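You operate a simulated robot arm through the tools that you are given. There is no shell and no other tool.

You run a simulated robot arm. Do the job below in one go: nothing can be reset, and whatever is moved stays where it is left.

TASK
Close the damp station for the night.
Fine: warm plate off, clamp open with the block left in it, damp meter into the blue-handled drawer, drawer shut.
Where things are to end (x, y in the base frame): damp meter within 6 cm of [64, 59].

The check looks at the end state, three seconds after you hand in, the way a careful person would. Anything else that was tipped, shoved, dropped, spilled or broken makes it a failure.

THE ROBOT
A 6-joint arm with a two-finger gripper, fixed in place. Base frame: the origin is at the foot of the arm, x ahead of it, y to its left, z up; the work surface is at about z = 86. Lengths are in cm, angles in rad, forces in N, time in s.
Its first joint turns from -2.897 to 2.897 rad. Payload 2.45 kg.
The TCP is the grasp point between the finger pads, 2 cm short of the fingertips. In the tool frame z runs along the fingers and y along their closing line. Largest opening 14 cm; the body of the gripper starts 16.8 cm behind the TCP.
Orientation is that of the tool frame in the base frame, as a unit quaternion [x, y, z, w]. With the fingers straight down and closing along the base's y, the tool's x points along the base's -x, its y along +y and its z along -z.

THE INTERFACE
- The arm moves only by the tool arm_command. Its argument "moves" is a list of rows, each a list of 7 numbers: the shift along the tool's x, y, z in mm, then the turn, a rotation vector about the tool's x, y, z in rad, then the closure, from 0 (fully open) to 1 (shut). In form: [[tx, ty, tz, ax, ay, az, grip], ...]. A call has 1 to 20 rows; each row is the pose to reach, as a shift and turn from the pose commanded when the call began, along the tool's axes at that moment. Each row takes 0.2 s and may step no farther than 5 cm and 0.15 rad from the row before; otherwise, or with a gripper value out of range, the whole call is refused. Where a pose cannot be reached the arm comes as near as it can. A force on the tool above 40 N (or 10 N above the force at the start of the call, whichever is more), or a blocked arm, ends the call early, and 0.2 s more pass. Each finger travels about 4.5 cm/s and halts on what it meets, pressing with about 27 N; the grip force reading is that of the motor and also rises with nothing between the fingers. The clock runs only during rows and for 0.2 s after the last one: add rows that repeat a pose to give the fingers time. The reply holds the time, the measured pose of the TCP, the force on the tool along the base axes, the opening and the grip force, in the units named above and with some noise, with the torque about the TCP (base axes, N m) and any sound that the robot's microphone picked up, and new pictures: "views" is both (left out), scene, wrist or none.
- Cameras (640 x 400 px; columns grow to the right, rows downward): "scene" is fixed at [39.88, -64.92, 162.21]; the picture's right is [0.89, -0.45, 0.00], its down [-0.30, -0.59, -0.75] and it looks along [0.34, 0.67, -0.66] (base axes); focal length 330 px, centre (320, 200). "wrist" rides on the gripper at [7.8, 1.1, -20.9] in the tool frame; the picture's right is [-0.14, 0.99, 0.00], its down [-0.92, -0.13, -0.37] and it looks along [-0.37, -0.05, 0.93] (tool axes); focal length 280 px, centre (320, 200). There is no depth. A picture from a camera that has moved, and an enlarged one, comes with that camera's place and axes in the base frame and with its lens.
- inspect(camera, box): a new picture of the part [left, top, right, bottom] of that camera's present view, enlarged. No time passes.
- close_job(): hands the job in; it is judged then, once.

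Places have to be worked out from the pictures, the camera data and where the tool is seen. Open the gripper and draw the arm clear of the work before you hand the job in, unless the task says otherwise.

The tools are called as name(argument=value, ...) on one line, values as JSON. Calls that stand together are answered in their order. arm_command: Moves the arm, as the interface text tells. Its arguments: {"type":"object","properties":{"moves":{"type":"array","items":{"type":"array","items":{"type":"number"}}},"views":{"type":"string","enum":["both","scene","wrist","none"]}},"required":["moves"]} The other tools are called the same way: inspect (camera, box) takes an enlarged picture of a part of a camera's view; close_job () hands the job in.

At the start:

```text
clock: 0.0
tool_pos: [73.52, 35.67, 122.44]
orientation: [0.0, 1.0, 0.0, 0.0]
contact_force: [0.0, 0.4, 0.3]
wrist_torque: [0.04, -0.01, -0.02]
gripper_width: 14.01
finger_force: 0.0
```

scene: 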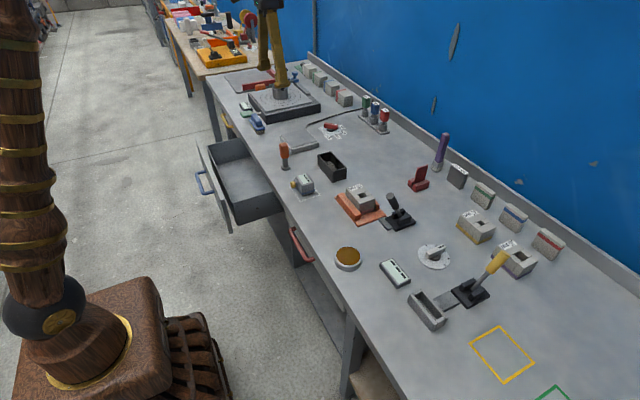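
wrist: 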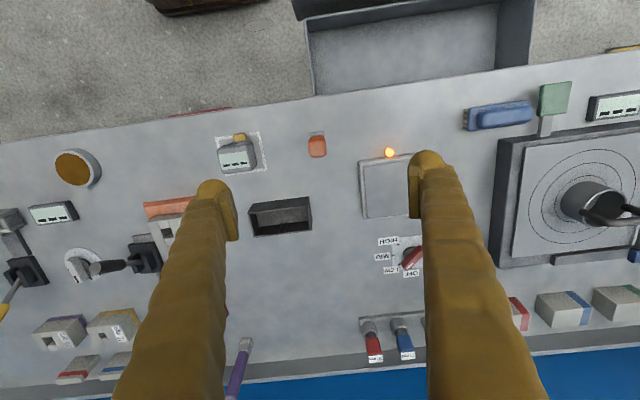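

I start by looking more closely at the scene: the drawer with the blue handle is open, and there are several candidate meters, clamps and knobs to tell apart.

inspect(camera="scene", box=[180, 60, 400, 240])

inspect(camera="scene", box=[320, 120, 580, 340])

inspect(camera="wrist", box=[340, 60, 640, 360])

inspect(camera="wrist", box=[0, 100, 340, 400])

```text
2.22 times, centred on (290, 150) of scene
camera zoom: at [39.88, -64.92, 162.21], right [0.89, -0.45, 0.0], down [-0.3, -0.59, -0.75], along [0.34, 0.67, -0.66], focal length 734 px, centre (387, 311)
```

zoom: 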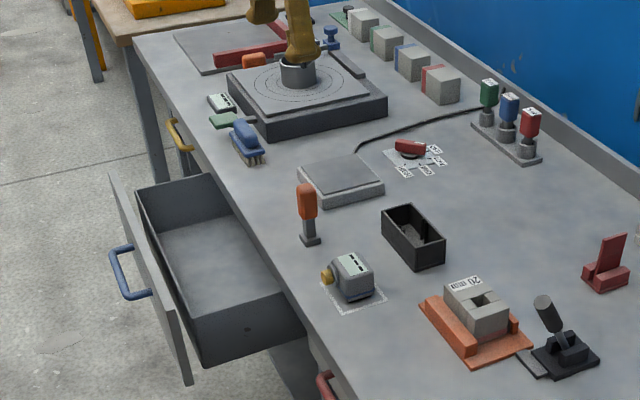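

```text
1.82 times, centred on (450, 230) of scene
camera zoom: at [39.88, -64.92, 162.21], right [0.89, -0.45, 0.0], down [-0.3, -0.59, -0.75], along [0.34, 0.67, -0.66], focal length 600 px, centre (84, 146)
```

zoom: 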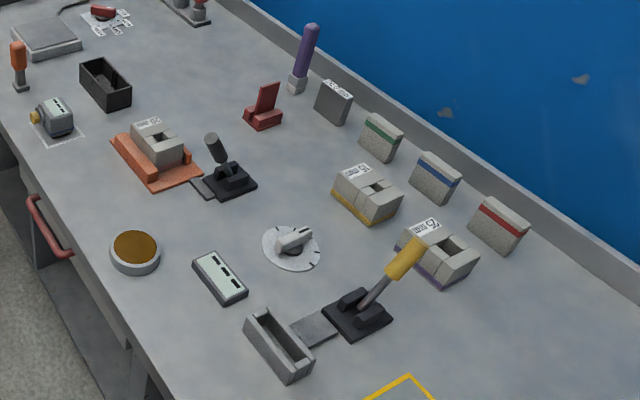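

```text
1.33 times, centred on (490, 210) of wrist
camera zoom: at [65.71, 36.78, 143.34], right [0.14, 0.99, 0.0], down [0.92, -0.13, 0.37], along [0.37, -0.05, -0.93], focal length 374 px, centre (93, 187)
```

zoom: 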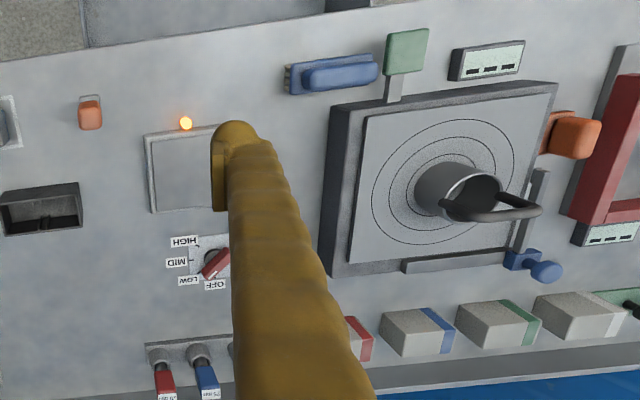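

```text
1.33 times, centred on (170, 250) of wrist
camera zoom: at [65.71, 36.78, 143.34], right [0.14, 0.99, 0.0], down [0.92, -0.13, 0.37], along [0.37, -0.05, -0.93], focal length 374 px, centre (520, 133)
```

zoom: 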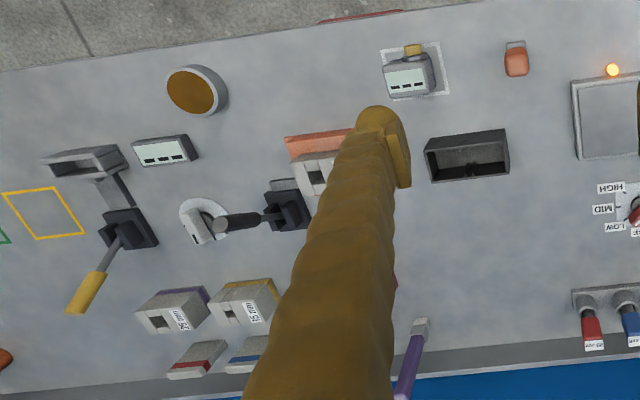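

The labelled HIGH/MID/LOW/OFF knob sits beside a plate with a lit amber lamp, which looks like the warm plate. I'll enlarge the knob, the meter candidates, the clamp and the drawer.

inspect(camera="scene", box=[275, 110, 365, 166])

inspect(camera="scene", box=[270, 150, 430, 250])

inspect(camera="scene", box=[180, 110, 320, 270])

inspect(camera="wrist", box=[360, 220, 440, 290])

inspect(camera="wrist", box=[190, 110, 350, 210])

inspect(camera="wrist", box=[0, 140, 210, 280])

```text
7.11 times, centred on (320, 138) of scene
camera zoom: at [39.88, -64.92, 162.21], right [0.89, -0.45, 0.0], down [-0.3, -0.59, -0.75], along [0.34, 0.67, -0.66], focal length 2348 px, centre (320, 641)
```

zoom: 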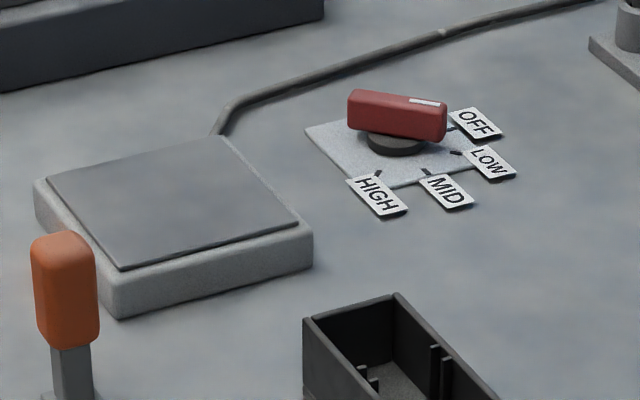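

```text
4.00 times, centred on (350, 200) of scene
camera zoom: at [39.88, -64.92, 162.21], right [0.89, -0.45, 0.0], down [-0.3, -0.59, -0.75], along [0.34, 0.67, -0.66], focal length 1320 px, centre (200, 200)
```

zoom: 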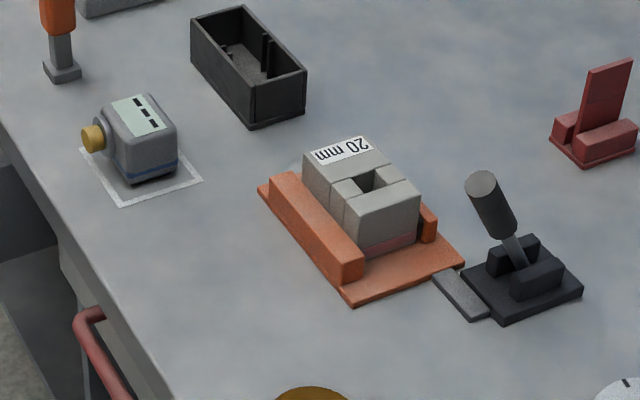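

```text
2.50 times, centred on (250, 190) of scene
camera zoom: at [39.88, -64.92, 162.21], right [0.89, -0.45, 0.0], down [-0.3, -0.59, -0.75], along [0.34, 0.67, -0.66], focal length 825 px, centre (495, 225)
```

zoom: 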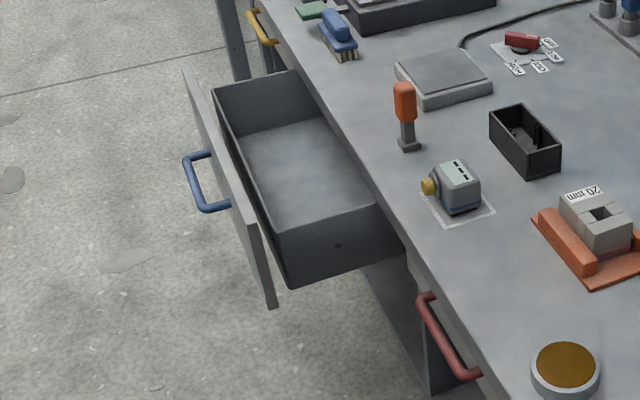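

```text
5.71 times, centred on (400, 255) of wrist
camera zoom: at [65.71, 36.78, 143.34], right [0.14, 0.99, 0.0], down [0.92, -0.13, 0.37], along [0.37, -0.05, -0.93], focal length 1602 px, centre (-137, -114)
```

zoom: 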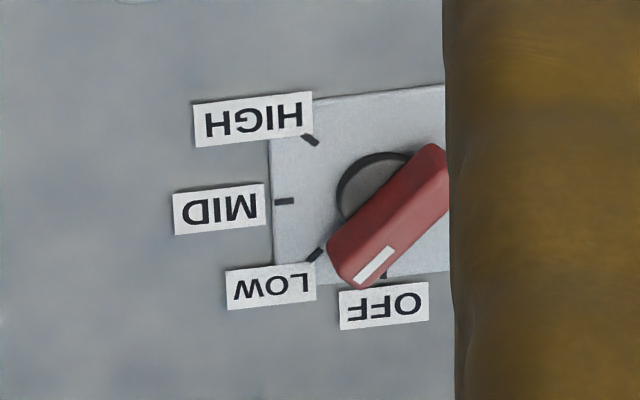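

```text
4.00 times, centred on (270, 160) of wrist
camera zoom: at [65.71, 36.78, 143.34], right [0.14, 0.99, 0.0], down [0.92, -0.13, 0.37], along [0.37, -0.05, -0.93], focal length 1122 px, centre (520, 360)
```

zoom: 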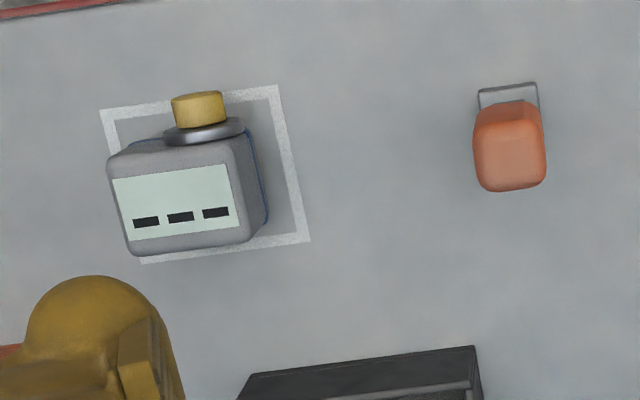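

```text
2.86 times, centred on (105, 210) of wrist
camera zoom: at [65.71, 36.78, 143.34], right [0.14, 0.99, 0.0], down [0.92, -0.13, 0.37], along [0.37, -0.05, -0.93], focal length 801 px, centre (934, 171)
```

zoom: 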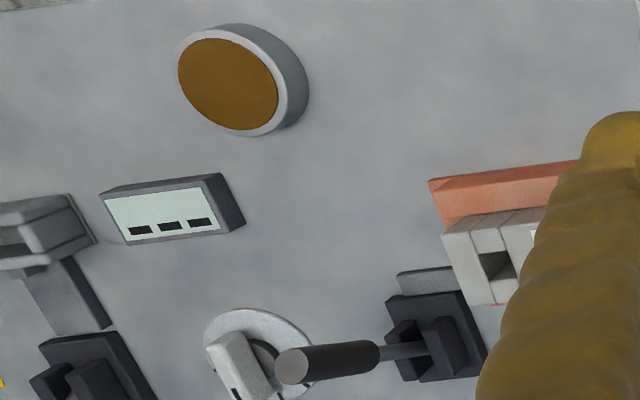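

The knob's white index points at LOW (lamp lit), the meter with the yellow nose sits on a taped spot near (76, 19), and the orange clamp holds the 20 mm block with its black lever leaning toward the robot. I move over toward the clamp at safe height for a closer look.

arm_command(moves=[[-10, -45, 0, 0, 0, 0, 0], [-15, -90, 0, 0, 0, 0, 0], [-20, -135, 0, 0, 0, 0, 0], [-30, -180, 0, 0, 0, 0, 0], [-40, -225, 0, 0, 0, 0, 0], [-50, -270, 0, 0, 0, 0, 0], [-60, -310, 0, 0, 0, 0, 0], [-70, -350, 0, 0, 0, 0, 0], [-70, -380, 0, 0, 0, 0, 0]])

```text
clock: 2.0
tool_pos: [80.63, -2.41, 122.55]
orientation: [0.0, 1.0, 0.001, 0.0]
contact_force: [0.5, 0.5, -0.5]
wrist_torque: [0.06, 0.0, -0.01]
gripper_width: 13.98
finger_force: 0.0
camera wrist: at [72.77, -1.27, 143.3], right [0.14, 0.99, 0.0], down [0.92, -0.13, 0.37], along [0.37, -0.05, -0.93], focal length 280 px, centre (320, 200)
```

scene: 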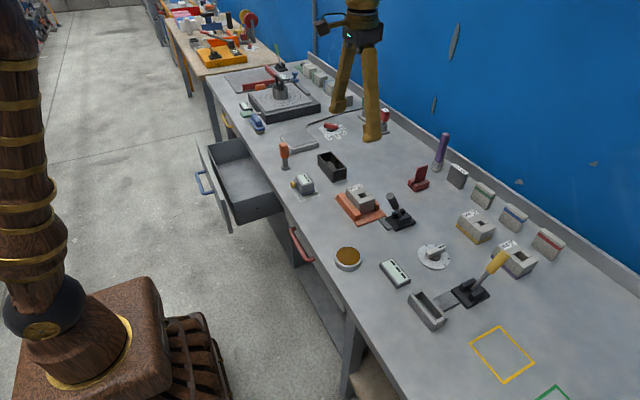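
wrist: 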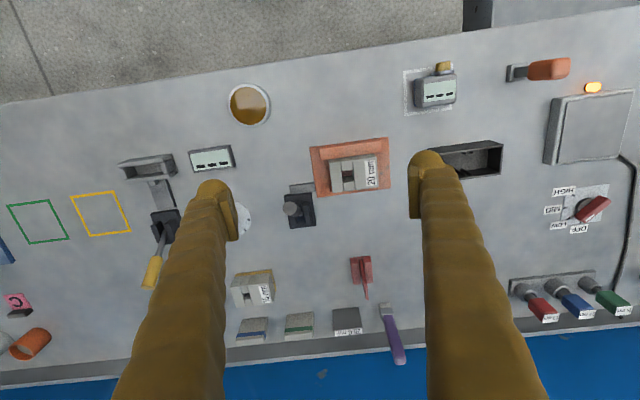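

inspect(camera="wrist", box=[230, 120, 410, 240])

inspect(camera="wrist", box=[100, 130, 280, 310])

inspect(camera="wrist", box=[500, 60, 640, 330])

inspect(camera="wrist", box=[390, 50, 530, 180])

```text
3.33 times, centred on (320, 180) of wrist
camera zoom: at [72.77, -1.27, 143.3], right [0.14, 0.99, 0.0], down [0.92, -0.13, 0.37], along [0.37, -0.05, -0.93], focal length 935 px, centre (320, 267)
```

zoom: 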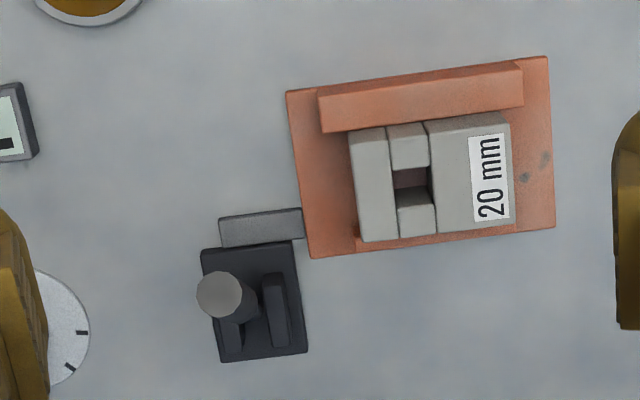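

```text
2.22 times, centred on (190, 220) of wrist
camera zoom: at [72.77, -1.27, 143.3], right [0.14, 0.99, 0.0], down [0.92, -0.13, 0.37], along [0.37, -0.05, -0.93], focal length 623 px, centre (609, 156)
```

zoom: 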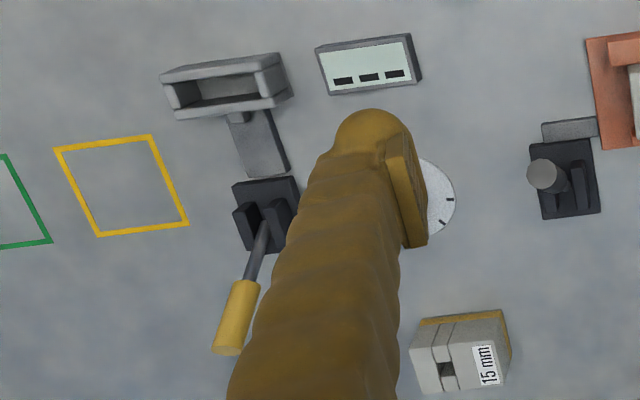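

```text
1.48 times, centred on (570, 195) of wrist
camera zoom: at [72.77, -1.27, 143.3], right [0.14, 0.99, 0.0], down [0.92, -0.13, 0.37], along [0.37, -0.05, -0.93], focal length 415 px, centre (-50, 207)
```

zoom: 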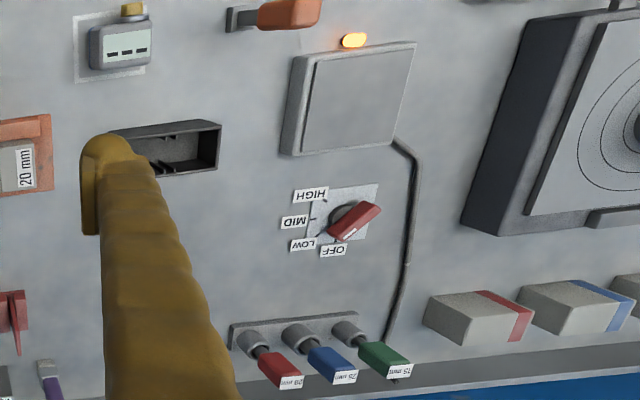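

```text
3.08 times, centred on (460, 115) of wrist
camera zoom: at [72.77, -1.27, 143.3], right [0.14, 0.99, 0.0], down [0.92, -0.13, 0.37], along [0.37, -0.05, -0.93], focal length 863 px, centre (-111, 462)
```

zoom: 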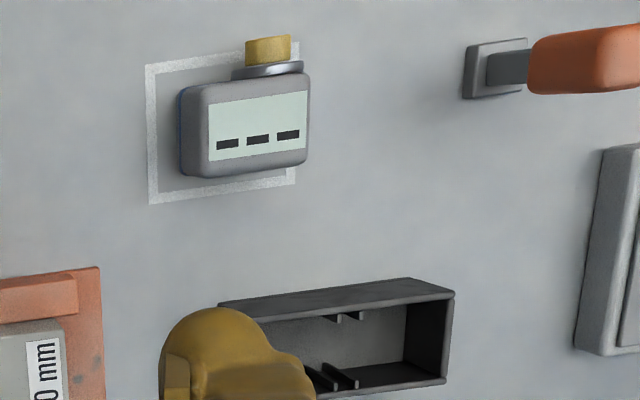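

Triangulating both views, the black lever pivots near (97, -9) and its tip leans toward the robot at about (91, -9, 99.5); the mirror-image yellow lever leans away. I shut the fingers and lower them in front of the black lever at about (82, -9, 97) so I can push it over in +x.

arm_command(moves=[[0, -35, 0, 0, 0, 0, 1], [-14, -68, 0, 0, 0, 0, 1], [-14, -68, 40, 0, 0, 0, 1], [-14, -68, 80, 0, 0, 0, 1], [-14, -68, 120, 0, 0, 0, 1], [-14, -68, 150, 0, 0, 0, 1], [-14, -68, 180, 0, 0, 0, 1], [-14, -68, 200, 0, 0, 0, 1], [-14, -68, 230, 0, 0, 0, 1], [-14, -68, 255, 0, 0, 0, 1]])

```text
clock: 4.2
tool_pos: [82.07, -9.11, 96.89]
orientation: [0.0, 1.0, 0.0, 0.0]
contact_force: [-0.1, 0.2, -0.6]
wrist_torque: [-0.03, -0.01, 0.0]
gripper_width: 0.01
finger_force: 26.9
camera wrist: at [74.18, -8.09, 117.75], right [0.14, 0.99, 0.0], down [0.92, -0.13, 0.37], along [0.37, -0.05, -0.93], focal length 280 px, centre (320, 200)
```

scene: 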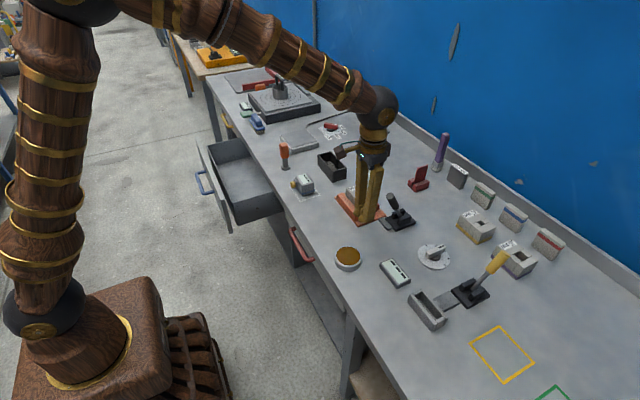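
wrist: 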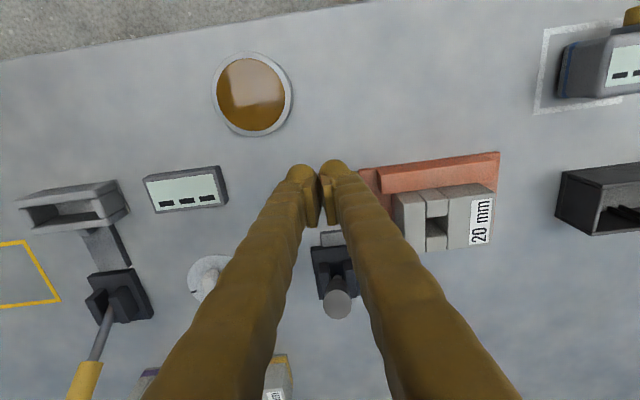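

The lever tip triangulates to about (90.6, -8.9, 99.5), lined up with the shut fingers. I push forward in +x in small steps.

arm_command(moves=[[-20, 0, 0, 0, 0, 0, 1], [-40, 0, 0, 0, 0, 0, 1], [-55, 0, 0, 0, 0, 0, 1], [-70, 0, 0, 0, 0, 0, 1], [-80, 0, 0, 0, 0, 0, 1], [-90, 0, 0, 0, 0, 0, 1], [-100, 0, 0, 0, 0, 0, 1]])

```text
clock: 5.8
tool_pos: [91.91, -9.25, 96.88]
orientation: [0.0, 1.0, 0.0, 0.0]
contact_force: [0.9, -0.4, 0.0]
wrist_torque: [0.0, 0.03, 0.02]
gripper_width: 0.0
finger_force: 27.3
camera wrist: at [84.1, -8.0, 117.74], right [0.14, 0.99, 0.0], down [0.92, -0.13, 0.37], along [0.37, -0.05, -0.93], focal length 280 px, centre (320, 200)
```

scene: 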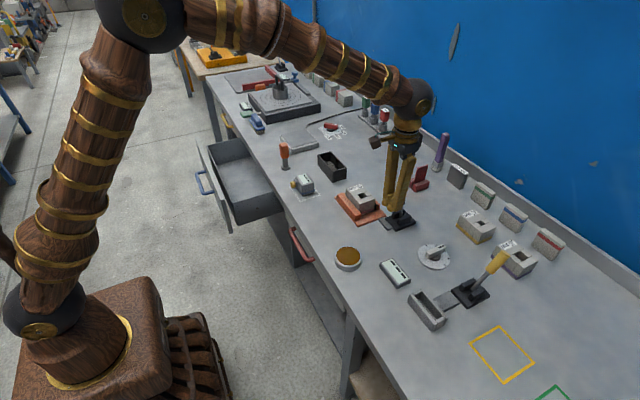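
wrist: 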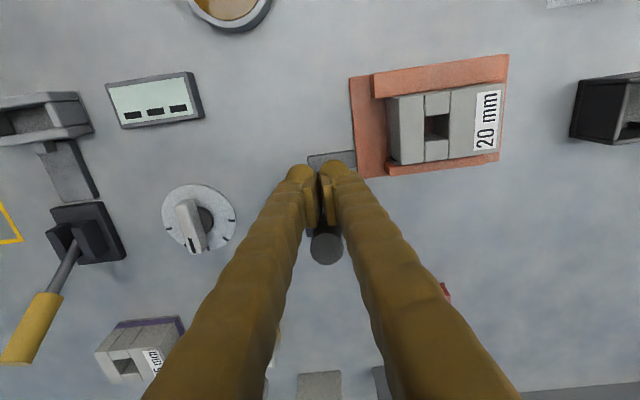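

The fingers are now touching and carrying the lever (tip near x≈95) with little force. I continue pushing it over center toward +x.

arm_command(moves=[[-10, 0, 0, 0, 0, 0, 1], [-20, 0, 0, 0, 0, 0, 1], [-30, 0, 0, 0, 0, 0, 1], [-40, 0, 0, 0, 0, 0, 1], [-50, 0, 0, 0, 0, 0, 1]])

```text
clock: 7.0
tool_pos: [96.94, -9.27, 97.04]
orientation: [0.0, 1.0, 0.001, 0.001]
contact_force: [-0.2, -0.2, -0.4]
wrist_torque: [-0.02, 0.01, -0.03]
gripper_width: 0.0
finger_force: 26.8
camera wrist: at [89.13, -8.07, 117.93], right [0.14, 0.99, 0.0], down [0.92, -0.13, 0.37], along [0.37, -0.05, -0.93], focal length 280 px, centre (320, 200)
```

scene: 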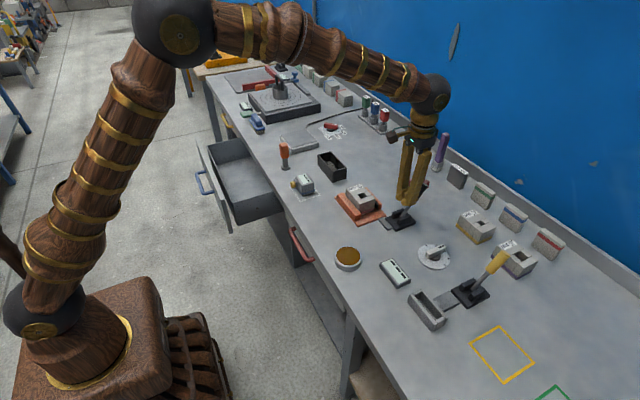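
wrist: 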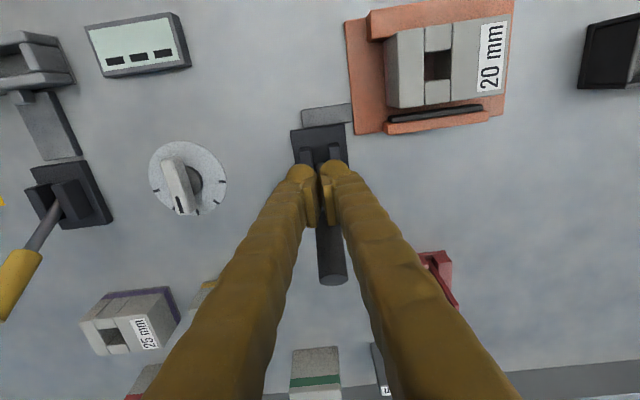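

The rear jaw has moved back from the block and the lever tip now reads about x≈103, mirroring the yellow lever. I back off and check the clamp up close.

arm_command(moves=[[20, 0, 0, 0, 0, 0, 1], [50, 0, -20, 0, 0, 0, 1], [80, 0, -60, 0, 0, 0, 1], [100, 0, -105, 0, 0, 0, 1], [110, 0, -150, 0, 0, 0, 1]])

inspect(camera="wrist", box=[260, 80, 460, 280])

inspect(camera="scene", box=[320, 160, 440, 240])

```text
clock: 8.2
tool_pos: [85.74, -9.19, 111.75]
orientation: [0.0, 1.0, 0.0, 0.0]
contact_force: [0.8, 0.2, -0.7]
wrist_torque: [0.01, 0.03, 0.02]
gripper_width: 0.02
finger_force: 26.9
camera wrist: at [77.91, -7.94, 132.66], right [0.14, 0.99, 0.0], down [0.92, -0.13, 0.37], along [0.36, -0.05, -0.93], focal length 280 px, centre (320, 200)
```

scene: 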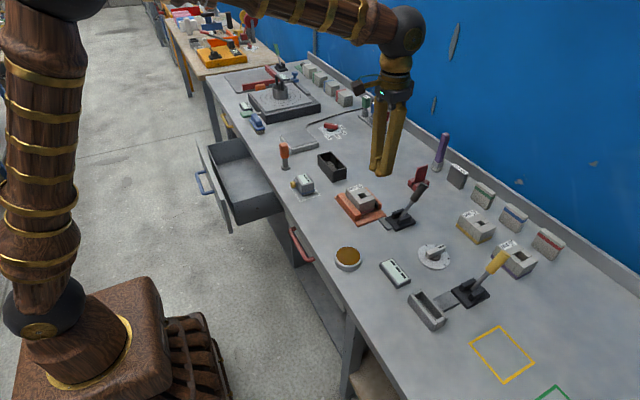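
wrist: 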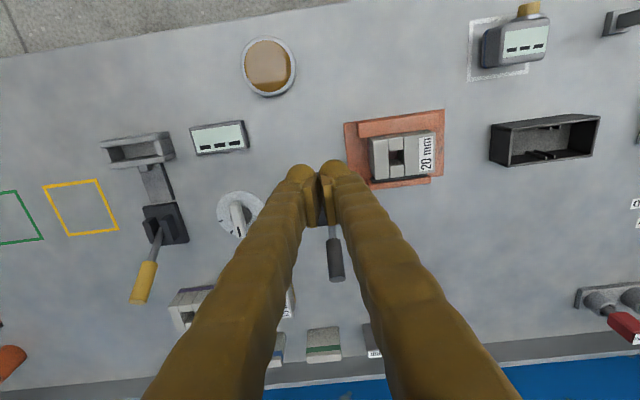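

```text
2.00 times, centred on (360, 180) of wrist
camera zoom: at [77.91, -7.94, 132.66], right [0.14, 0.99, 0.0], down [0.92, -0.13, 0.37], along [0.36, -0.05, -0.93], focal length 561 px, centre (240, 240)
```

zoom: 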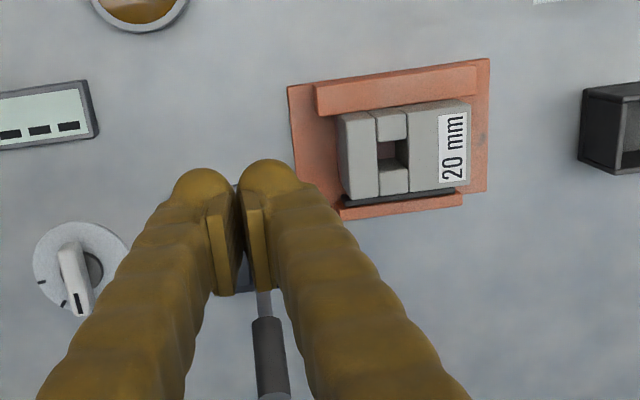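

```text
5.00 times, centred on (380, 200) of scene
camera zoom: at [39.88, -64.92, 162.21], right [0.89, -0.45, 0.0], down [-0.3, -0.59, -0.75], along [0.34, 0.67, -0.66], focal length 1651 px, centre (20, 200)
```

zoom: 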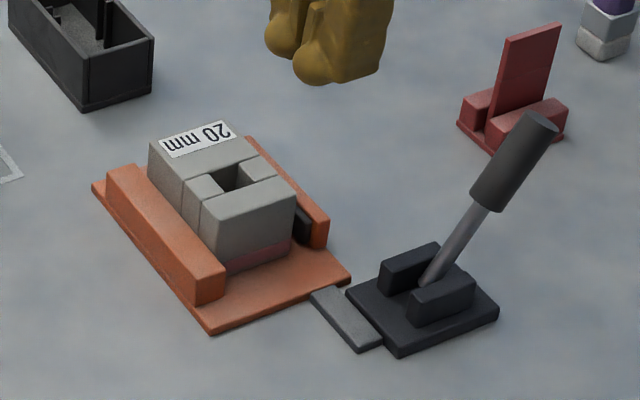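

The clamp is open with the 20 mm block still in place. Next I move up and across toward the warm-plate knob, near (104, 51), for a close look before planning a tilted approach.

arm_command(moves=[[0, 10, -45, 0, 0, 0, 1], [0, 40, -85, 0, 0, 0, 1], [0, 85, -100, 0, 0, 0, 1], [0, 132, -100, 0, 0, 0, 1], [0, 180, -100, 0, 0, 0, 1], [0, 228, -100, 0, 0, 0, 1], [0, 276, -100, 0, 0, 0, 1], [0, 324, -100, 0, 0, 0, 1], [0, 370, -100, 0, 0, 0, 1], [0, 415, -100, 0, 0, 0, 1], [0, 440, -100, 0, 0, 0, 1]])

inspect(camera="wrist", box=[340, 160, 500, 280])

```text
clock: 10.6
tool_pos: [86.06, 35.02, 121.81]
orientation: [-0.001, 1.0, 0.0, 0.001]
contact_force: [-0.6, 0.2, 0.3]
wrist_torque: [0.04, -0.02, 0.0]
gripper_width: 0.0
finger_force: 26.8
camera wrist: at [78.14, 36.12, 142.71], right [0.14, 0.99, 0.0], down [0.92, -0.13, 0.37], along [0.37, -0.05, -0.93], focal length 280 px, centre (320, 200)
```

scene: 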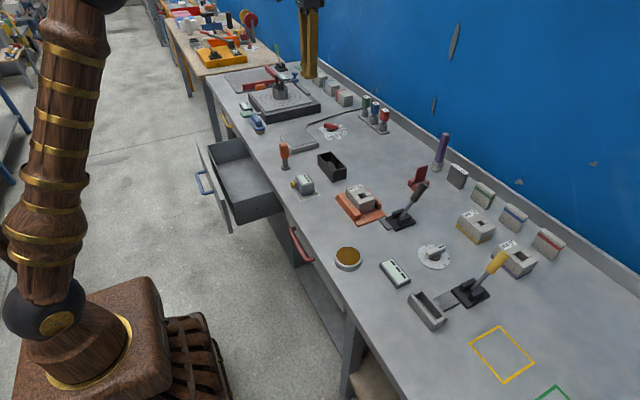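
wrist: 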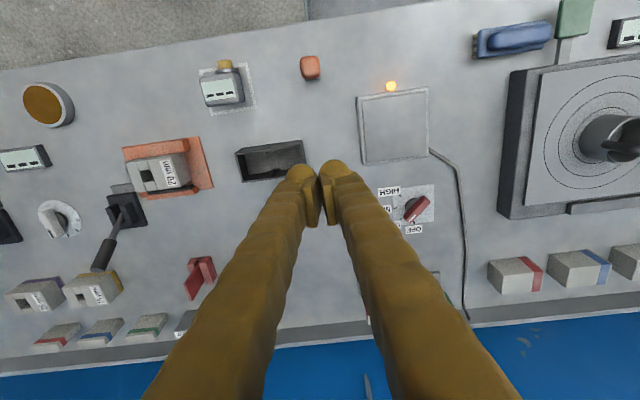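

```text
3.33 times, centred on (420, 220) of wrist
camera zoom: at [78.14, 36.12, 142.71], right [0.14, 0.99, 0.0], down [0.92, -0.13, 0.37], along [0.37, -0.05, -0.93], focal length 935 px, centre (-13, 133)
```

zoom: 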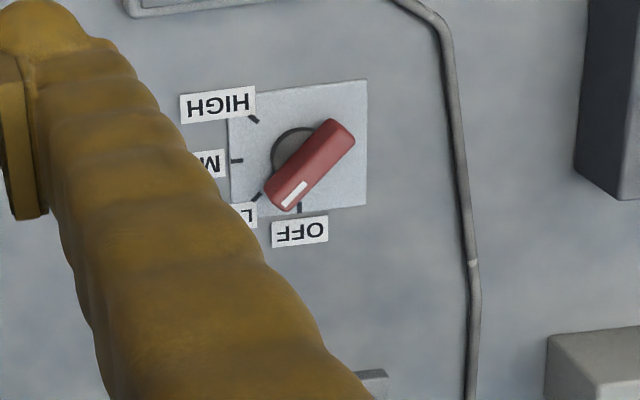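

The knob centre triangulates to about (104.4, 52.6), with its bar at −45° (LOW), while OFF lies straight along +x. I'll tilt the tool about 45° outward to get the reach. Closing the fingers along y over the bar will then square it to +x, which is OFF.

arm_command(moves=[[0, 30, 0, 0, -0.13, 0, 0.36], [0, 60, 0, 0, -0.26, 0, 0.36], [0, 90, 0, 0, -0.39, 0, 0.36], [0, 120, 0, 0, -0.52, 0, 0.36], [0, 150, 0, 0, -0.65, 0, 0.36], [0, 176, 0, 0, -0.785, 0, 0.36], [0, 176, 0, 0, -0.785, 0, 0.36]])

```text
clock: 12.2
tool_pos: [85.96, 52.63, 122.06]
orientation: [0.0, 0.924, 0.0, 0.383]
contact_force: [0.1, 0.7, -0.8]
wrist_torque: [0.03, 0.01, -0.01]
gripper_width: 8.96
finger_force: 0.0
camera wrist: at [65.61, 53.67, 131.16], right [0.1, 0.99, 0.1], down [0.39, -0.13, 0.91], along [0.92, -0.05, -0.4], focal length 280 px, centre (320, 200)
```

scene: 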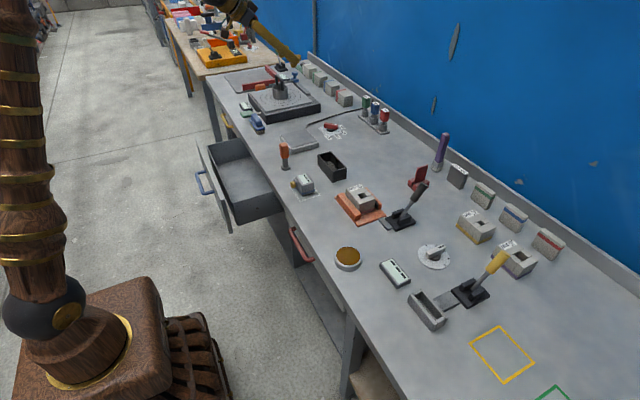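
wrist: 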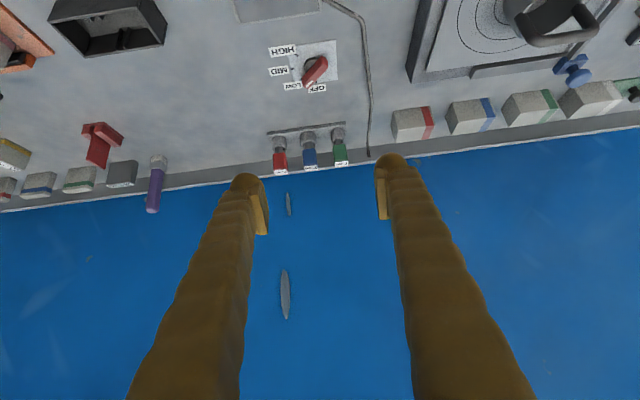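

The tilt holds and the knob is visible ahead. I zoom in to refine its position and height from this angle.

inspect(camera="wrist", box=[250, 20, 390, 120])

```text
4.00 times, centred on (320, 70) of wrist
camera zoom: at [65.61, 53.67, 131.16], right [0.1, 0.99, 0.1], down [0.39, -0.13, 0.91], along [0.92, -0.05, -0.4], focal length 1122 px, centre (320, 720)
```

zoom: 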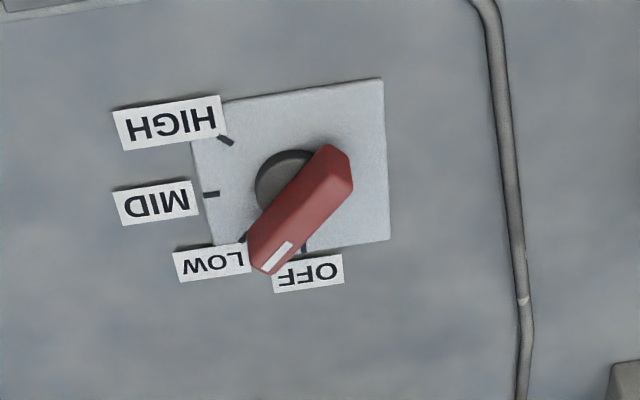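

Refining with the plate's tick marks, the knob axis sits at about (104.8, 53.0) and the bar top around z≈89. I move down along the tilted axis to a hover point about 5.7 cm short of the bar.

arm_command(moves=[[12, 1, 38, 0, 0, 0, 0.36], [24, 2, 76, 0, 0, 0, 0.36], [36, 2, 114, 0, 0, 0, 0.36], [48, 3, 152, 0, 0, 0, 0.36], [60, 3, 190, 0, 0, 0, 0.36], [73, 4, 228, 0, 0, 0, 0.36], [85, 4, 266, 0, 0, 0, 0.36], [97, 4, 305, 0, 0, 0, 0.36]])

```text
clock: 14.0
tool_pos: [100.85, 52.93, 93.83]
orientation: [0.0, 0.924, 0.001, 0.382]
contact_force: [0.3, 0.1, 0.1]
wrist_torque: [-0.01, 0.01, -0.01]
gripper_width: 8.96
finger_force: 0.1
camera wrist: at [80.45, 54.07, 103.02], right [0.1, 0.99, 0.1], down [0.39, -0.13, 0.91], along [0.92, -0.05, -0.4], focal length 280 px, centre (320, 200)
```

scene: 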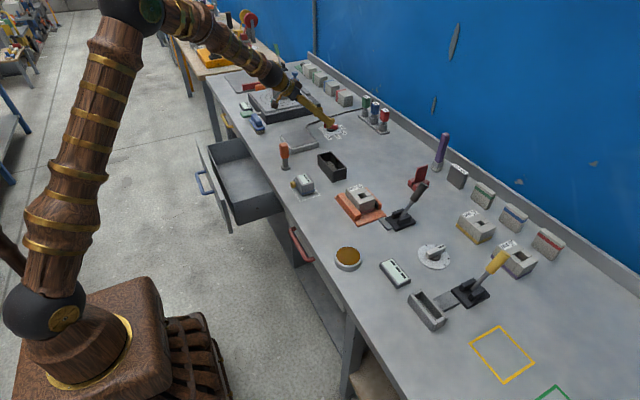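
wrist: 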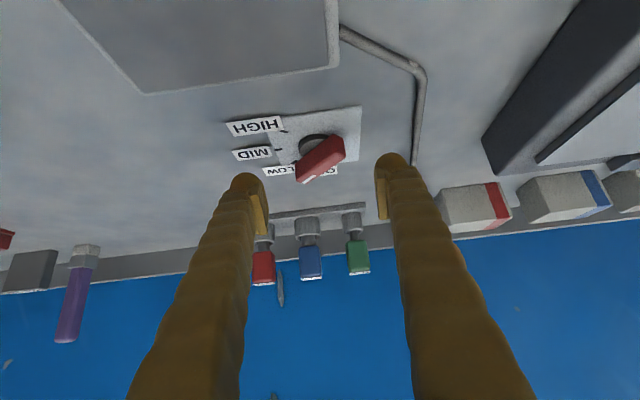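

The fingers straddle the bar symmetrically at the hover. I advance along the tool axis about 55 mm so the pads flank the bar, and check before closing.

arm_command(moves=[[0, 0, 15, 0, 0, 0, 0.36], [0, 0, 30, 0, 0, 0, 0.36], [0, 0, 42, 0, 0, 0, 0.36], [0, 0, 50, 0, 0, 0, 0.36], [0, 0, 55, 0, 0, 0, 0.36]])

inspect(camera="wrist", box=[200, 80, 440, 240])

inspect(camera="scene", box=[275, 90, 395, 166])

```text
clock: 15.2
tool_pos: [104.56, 52.9, 89.72]
orientation: [-0.001, 0.924, 0.001, 0.382]
contact_force: [0.1, 0.8, -0.6]
wrist_torque: [-0.01, 0.01, -0.01]
gripper_width: 8.95
finger_force: 0.1
camera wrist: at [84.29, 53.98, 98.86], right [0.1, 0.99, 0.1], down [0.39, -0.13, 0.91], along [0.92, -0.05, -0.4], focal length 280 px, centre (320, 200)
```

scene: 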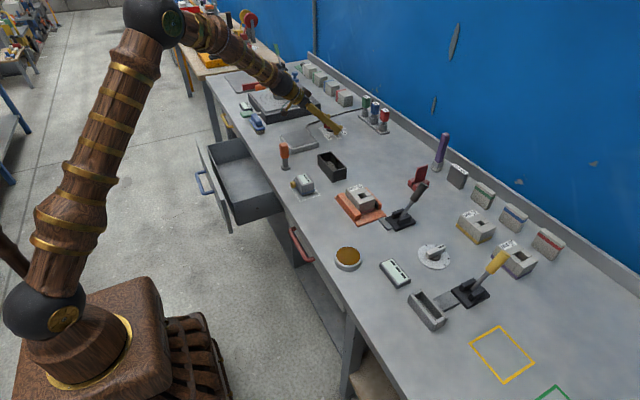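
wrist: 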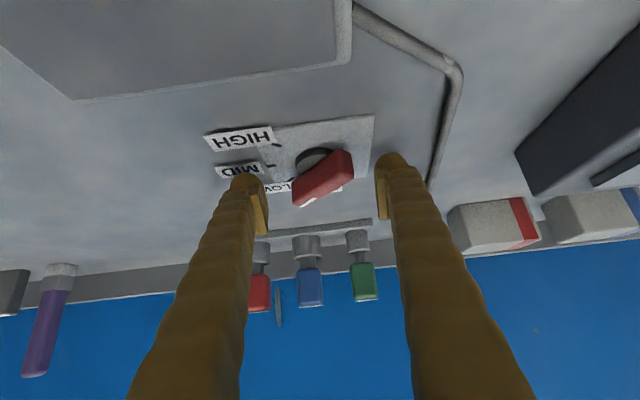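

```text
2.50 times, centred on (320, 160) of wrist
camera zoom: at [84.29, 53.98, 98.86], right [0.1, 0.99, 0.1], down [0.39, -0.13, 0.91], along [0.92, -0.05, -0.4], focal length 701 px, centre (320, 300)
```

zoom: 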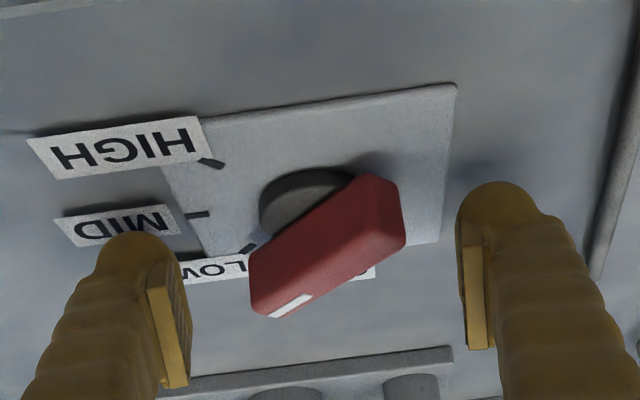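

```text
5.26 times, centred on (335, 128) of scene
camera zoom: at [39.88, -64.92, 162.21], right [0.89, -0.45, 0.0], down [-0.3, -0.59, -0.75], along [0.34, 0.67, -0.66], focal length 1738 px, centre (241, 579)
```

zoom: 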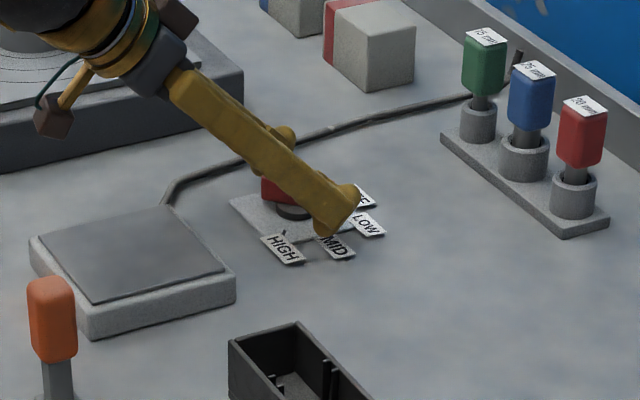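

The pads flank the red bar well. I close slowly so the pads turn the bar square to +x (OFF).

arm_command(moves=[[0, 0, 0, 0, 0, 0, 0.5], [0, 0, 0, 0, 0, 0, 0.6], [0, 0, 0, 0, 0, 0, 0.7], [0, 0, 0, 0, 0, 0, 0.78], [0, 0, 0, 0, 0, 0, 0.85], [0, 0, 0, 0, 0, 0, 0.9], [0, 0, 0, 0, 0, 0, 0.9]])

inspect(camera="wrist", box=[200, 80, 440, 240])

```text
clock: 16.8
tool_pos: [104.59, 52.89, 89.73]
orientation: [0.0, 0.923, 0.001, 0.384]
contact_force: [1.0, 6.0, 2.4]
wrist_torque: [0.15, -0.03, 0.02]
gripper_width: 1.82
finger_force: 3.6
camera wrist: at [84.28, 53.99, 98.89], right [0.1, 0.99, 0.1], down [0.39, -0.13, 0.91], along [0.92, -0.05, -0.4], focal length 280 px, centre (320, 200)
```

scene: 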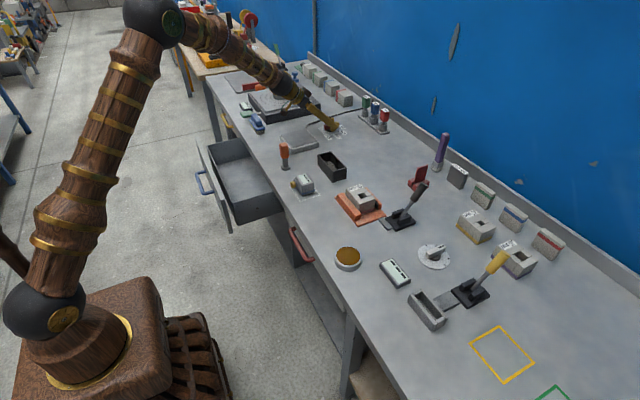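
wrist: 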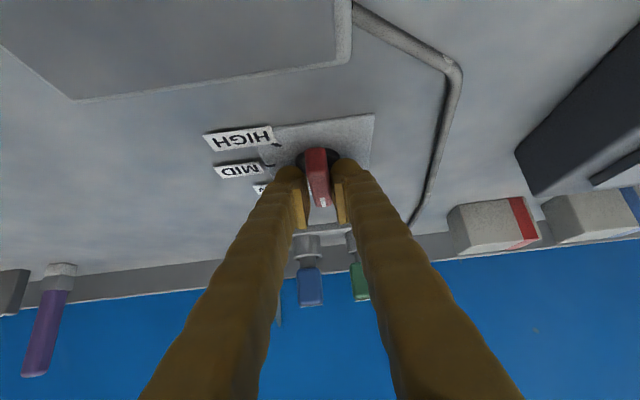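

```text
2.50 times, centred on (320, 160) of wrist
camera zoom: at [84.28, 53.99, 98.89], right [0.1, 0.99, 0.1], down [0.39, -0.13, 0.91], along [0.92, -0.05, -0.4], focal length 701 px, centre (320, 300)
```

zoom: 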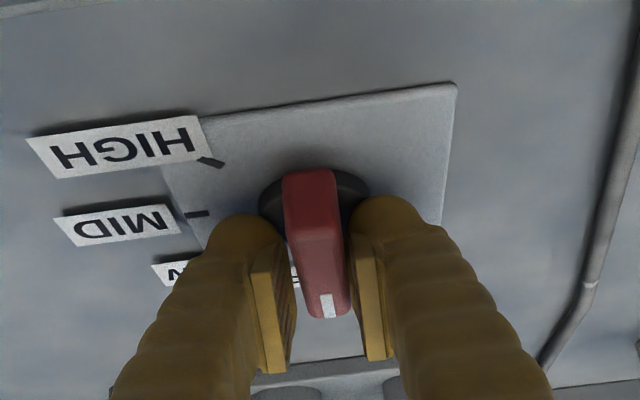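

The bar is now squared up along +x with the white index pointing to OFF. I open, back straight out along the tool axis, and check the knob and lamp.

arm_command(moves=[[0, 0, 0, 0, 0, 0, 0.7], [0, 0, 0, 0, 0, 0, 0.5], [0, 0, 0, 0, 0, 0, 0.36], [0, 0, 0, 0, 0, 0, 0.36], [0, 0, -20, 0, 0, 0, 0.36], [0, 0, -50, 0, 0, 0, 0.36], [0, 0, -90, 0, 0, 0, 0.36], [0, 0, -130, 0, 0, 0, 0.36], [-20, 0, -170, 0, 0, 0, 0.36], [-45, 0, -210, 0, 0, 0, 0.36]])

inspect(camera="scene", box=[275, 110, 365, 166])

inspect(camera="wrist", box=[200, 0, 440, 160])

```text
clock: 19.0
tool_pos: [92.99, 52.81, 107.74]
orientation: [0.0, 0.924, 0.0, 0.382]
contact_force: [-0.8, 0.8, -0.9]
wrist_torque: [-0.01, -0.06, -0.02]
gripper_width: 8.95
finger_force: 0.0
camera wrist: at [72.76, 53.97, 116.96], right [0.1, 0.99, 0.1], down [0.39, -0.13, 0.91], along [0.92, -0.05, -0.4], focal length 280 px, centre (320, 200)
```

scene: 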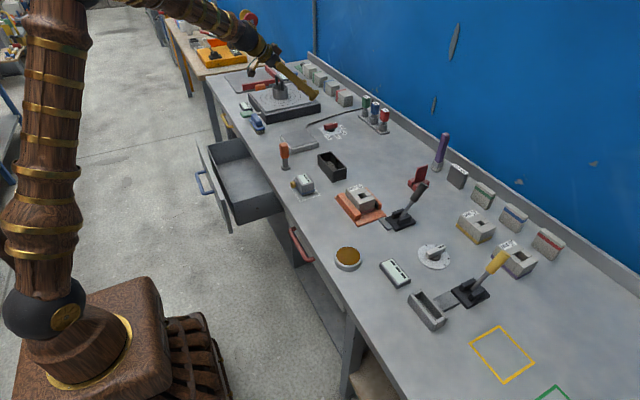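
wrist: 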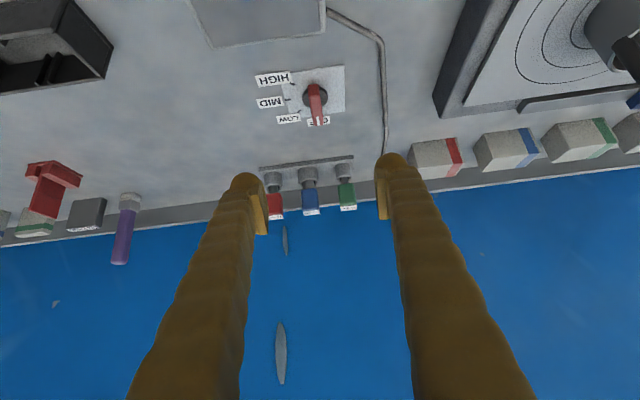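

```text
7.11 times, centred on (320, 138) of scene
camera zoom: at [39.88, -64.92, 162.21], right [0.89, -0.45, 0.0], down [-0.3, -0.59, -0.75], along [0.34, 0.67, -0.66], focal length 2348 px, centre (320, 641)
```

zoom: 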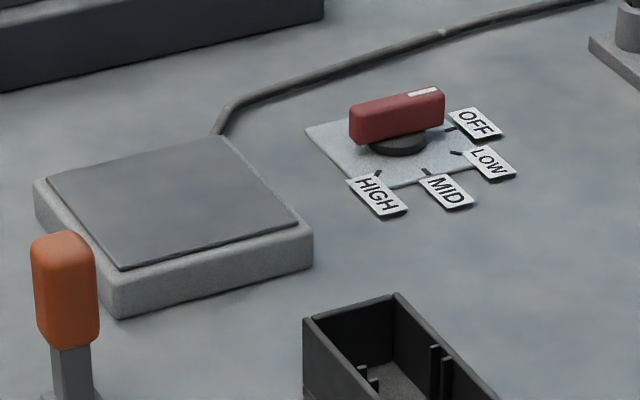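

```text
2.50 times, centred on (320, 80) of wrist
camera zoom: at [72.76, 53.97, 116.96], right [0.1, 0.99, 0.1], down [0.39, -0.13, 0.91], along [0.92, -0.05, -0.4], focal length 701 px, centre (320, 500)
```

zoom: 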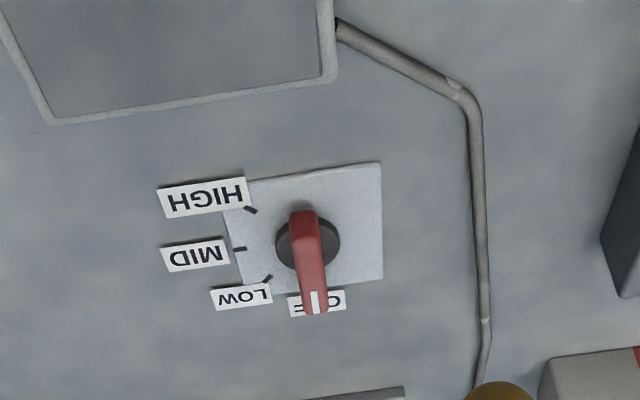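

The knob points to OFF now. I return the tool to vertical and move above the open drawer to check the lamp and measure the drawer.

arm_command(moves=[[15, -10, -40, 0, 0.098, 0, 0.2], [30, -20, -80, 0, 0.196, 0, 0.0], [45, -30, -120, 0, 0.294, 0, 0.0], [60, -40, -160, 0, 0.392, 0, 0.0], [75, -50, -200, 0, 0.49, 0, 0.0], [90, -60, -240, 0, 0.588, 0, 0.0], [105, -70, -280, 0, 0.687, 0, 0.0], [118, -78, -320, 0, 0.785, 0, 0.0], [118, -78, -320, 0, 0.785, 0, 0.0]])

inspect(camera="wrist", box=[320, 80, 560, 240])

```text
clock: 21.0
tool_pos: [61.91, 45.11, 121.88]
orientation: [0.0, 1.0, 0.0, -0.001]
contact_force: [-0.5, 0.1, 0.6]
wrist_torque: [0.02, 0.02, -0.01]
gripper_width: 14.0
finger_force: 0.2
camera wrist: at [54.02, 46.23, 142.72], right [0.14, 0.99, 0.0], down [0.92, -0.13, 0.37], along [0.36, -0.05, -0.93], focal length 280 px, centre (320, 200)
```

scene: 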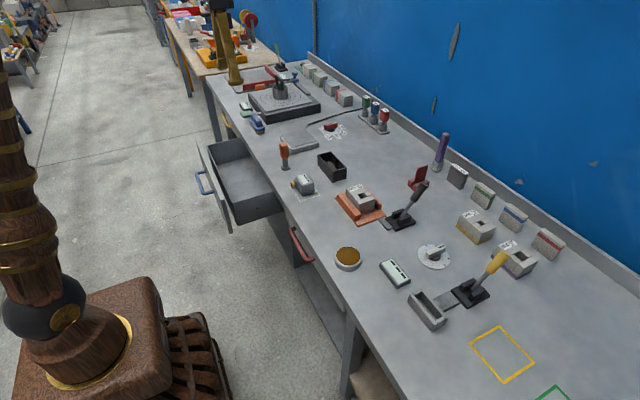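
wrist: 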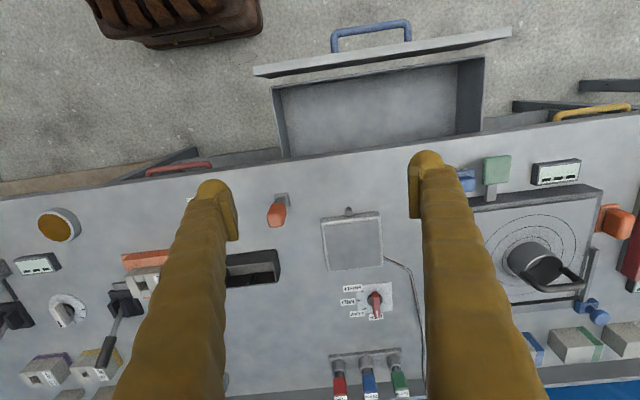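

```text
2.50 times, centred on (440, 160) of wrist
camera zoom: at [54.02, 46.23, 142.72], right [0.14, 0.99, 0.0], down [0.92, -0.13, 0.37], along [0.36, -0.05, -0.93], focal length 701 px, centre (20, 300)
```

zoom: 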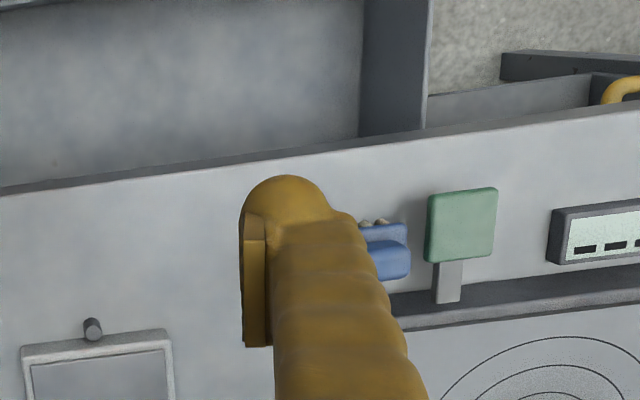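

The lamp is dark, so the warm plate is off. Now I zoom in on the drawer from both cameras to measure its rim, floor and front panel.

inspect(camera="wrist", box=[240, 10, 530, 190])

inspect(camera="scene", box=[185, 125, 305, 245])

```text
2.21 times, centred on (385, 100) of wrist
camera zoom: at [54.02, 46.23, 142.72], right [0.14, 0.99, 0.0], down [0.92, -0.13, 0.37], along [0.36, -0.05, -0.93], focal length 619 px, centre (177, 421)
```

zoom: 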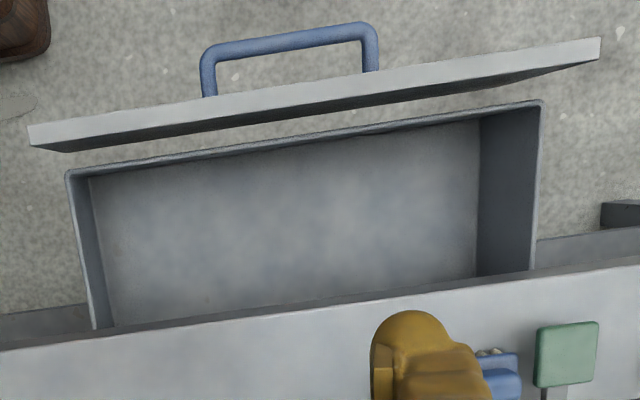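

```text
3.33 times, centred on (245, 185) of scene
camera zoom: at [39.88, -64.92, 162.21], right [0.89, -0.45, 0.0], down [-0.3, -0.59, -0.75], along [0.34, 0.67, -0.66], focal length 1100 px, centre (570, 250)
```

zoom: 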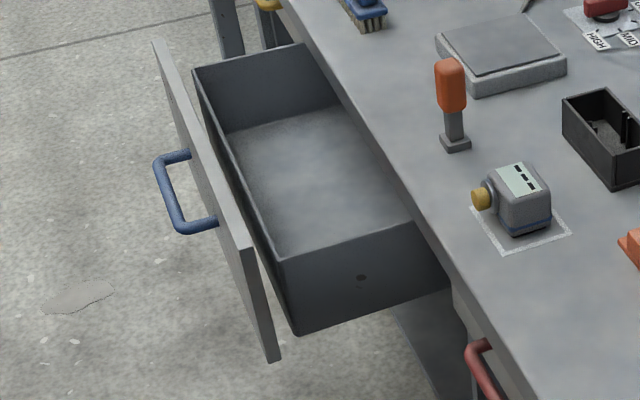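

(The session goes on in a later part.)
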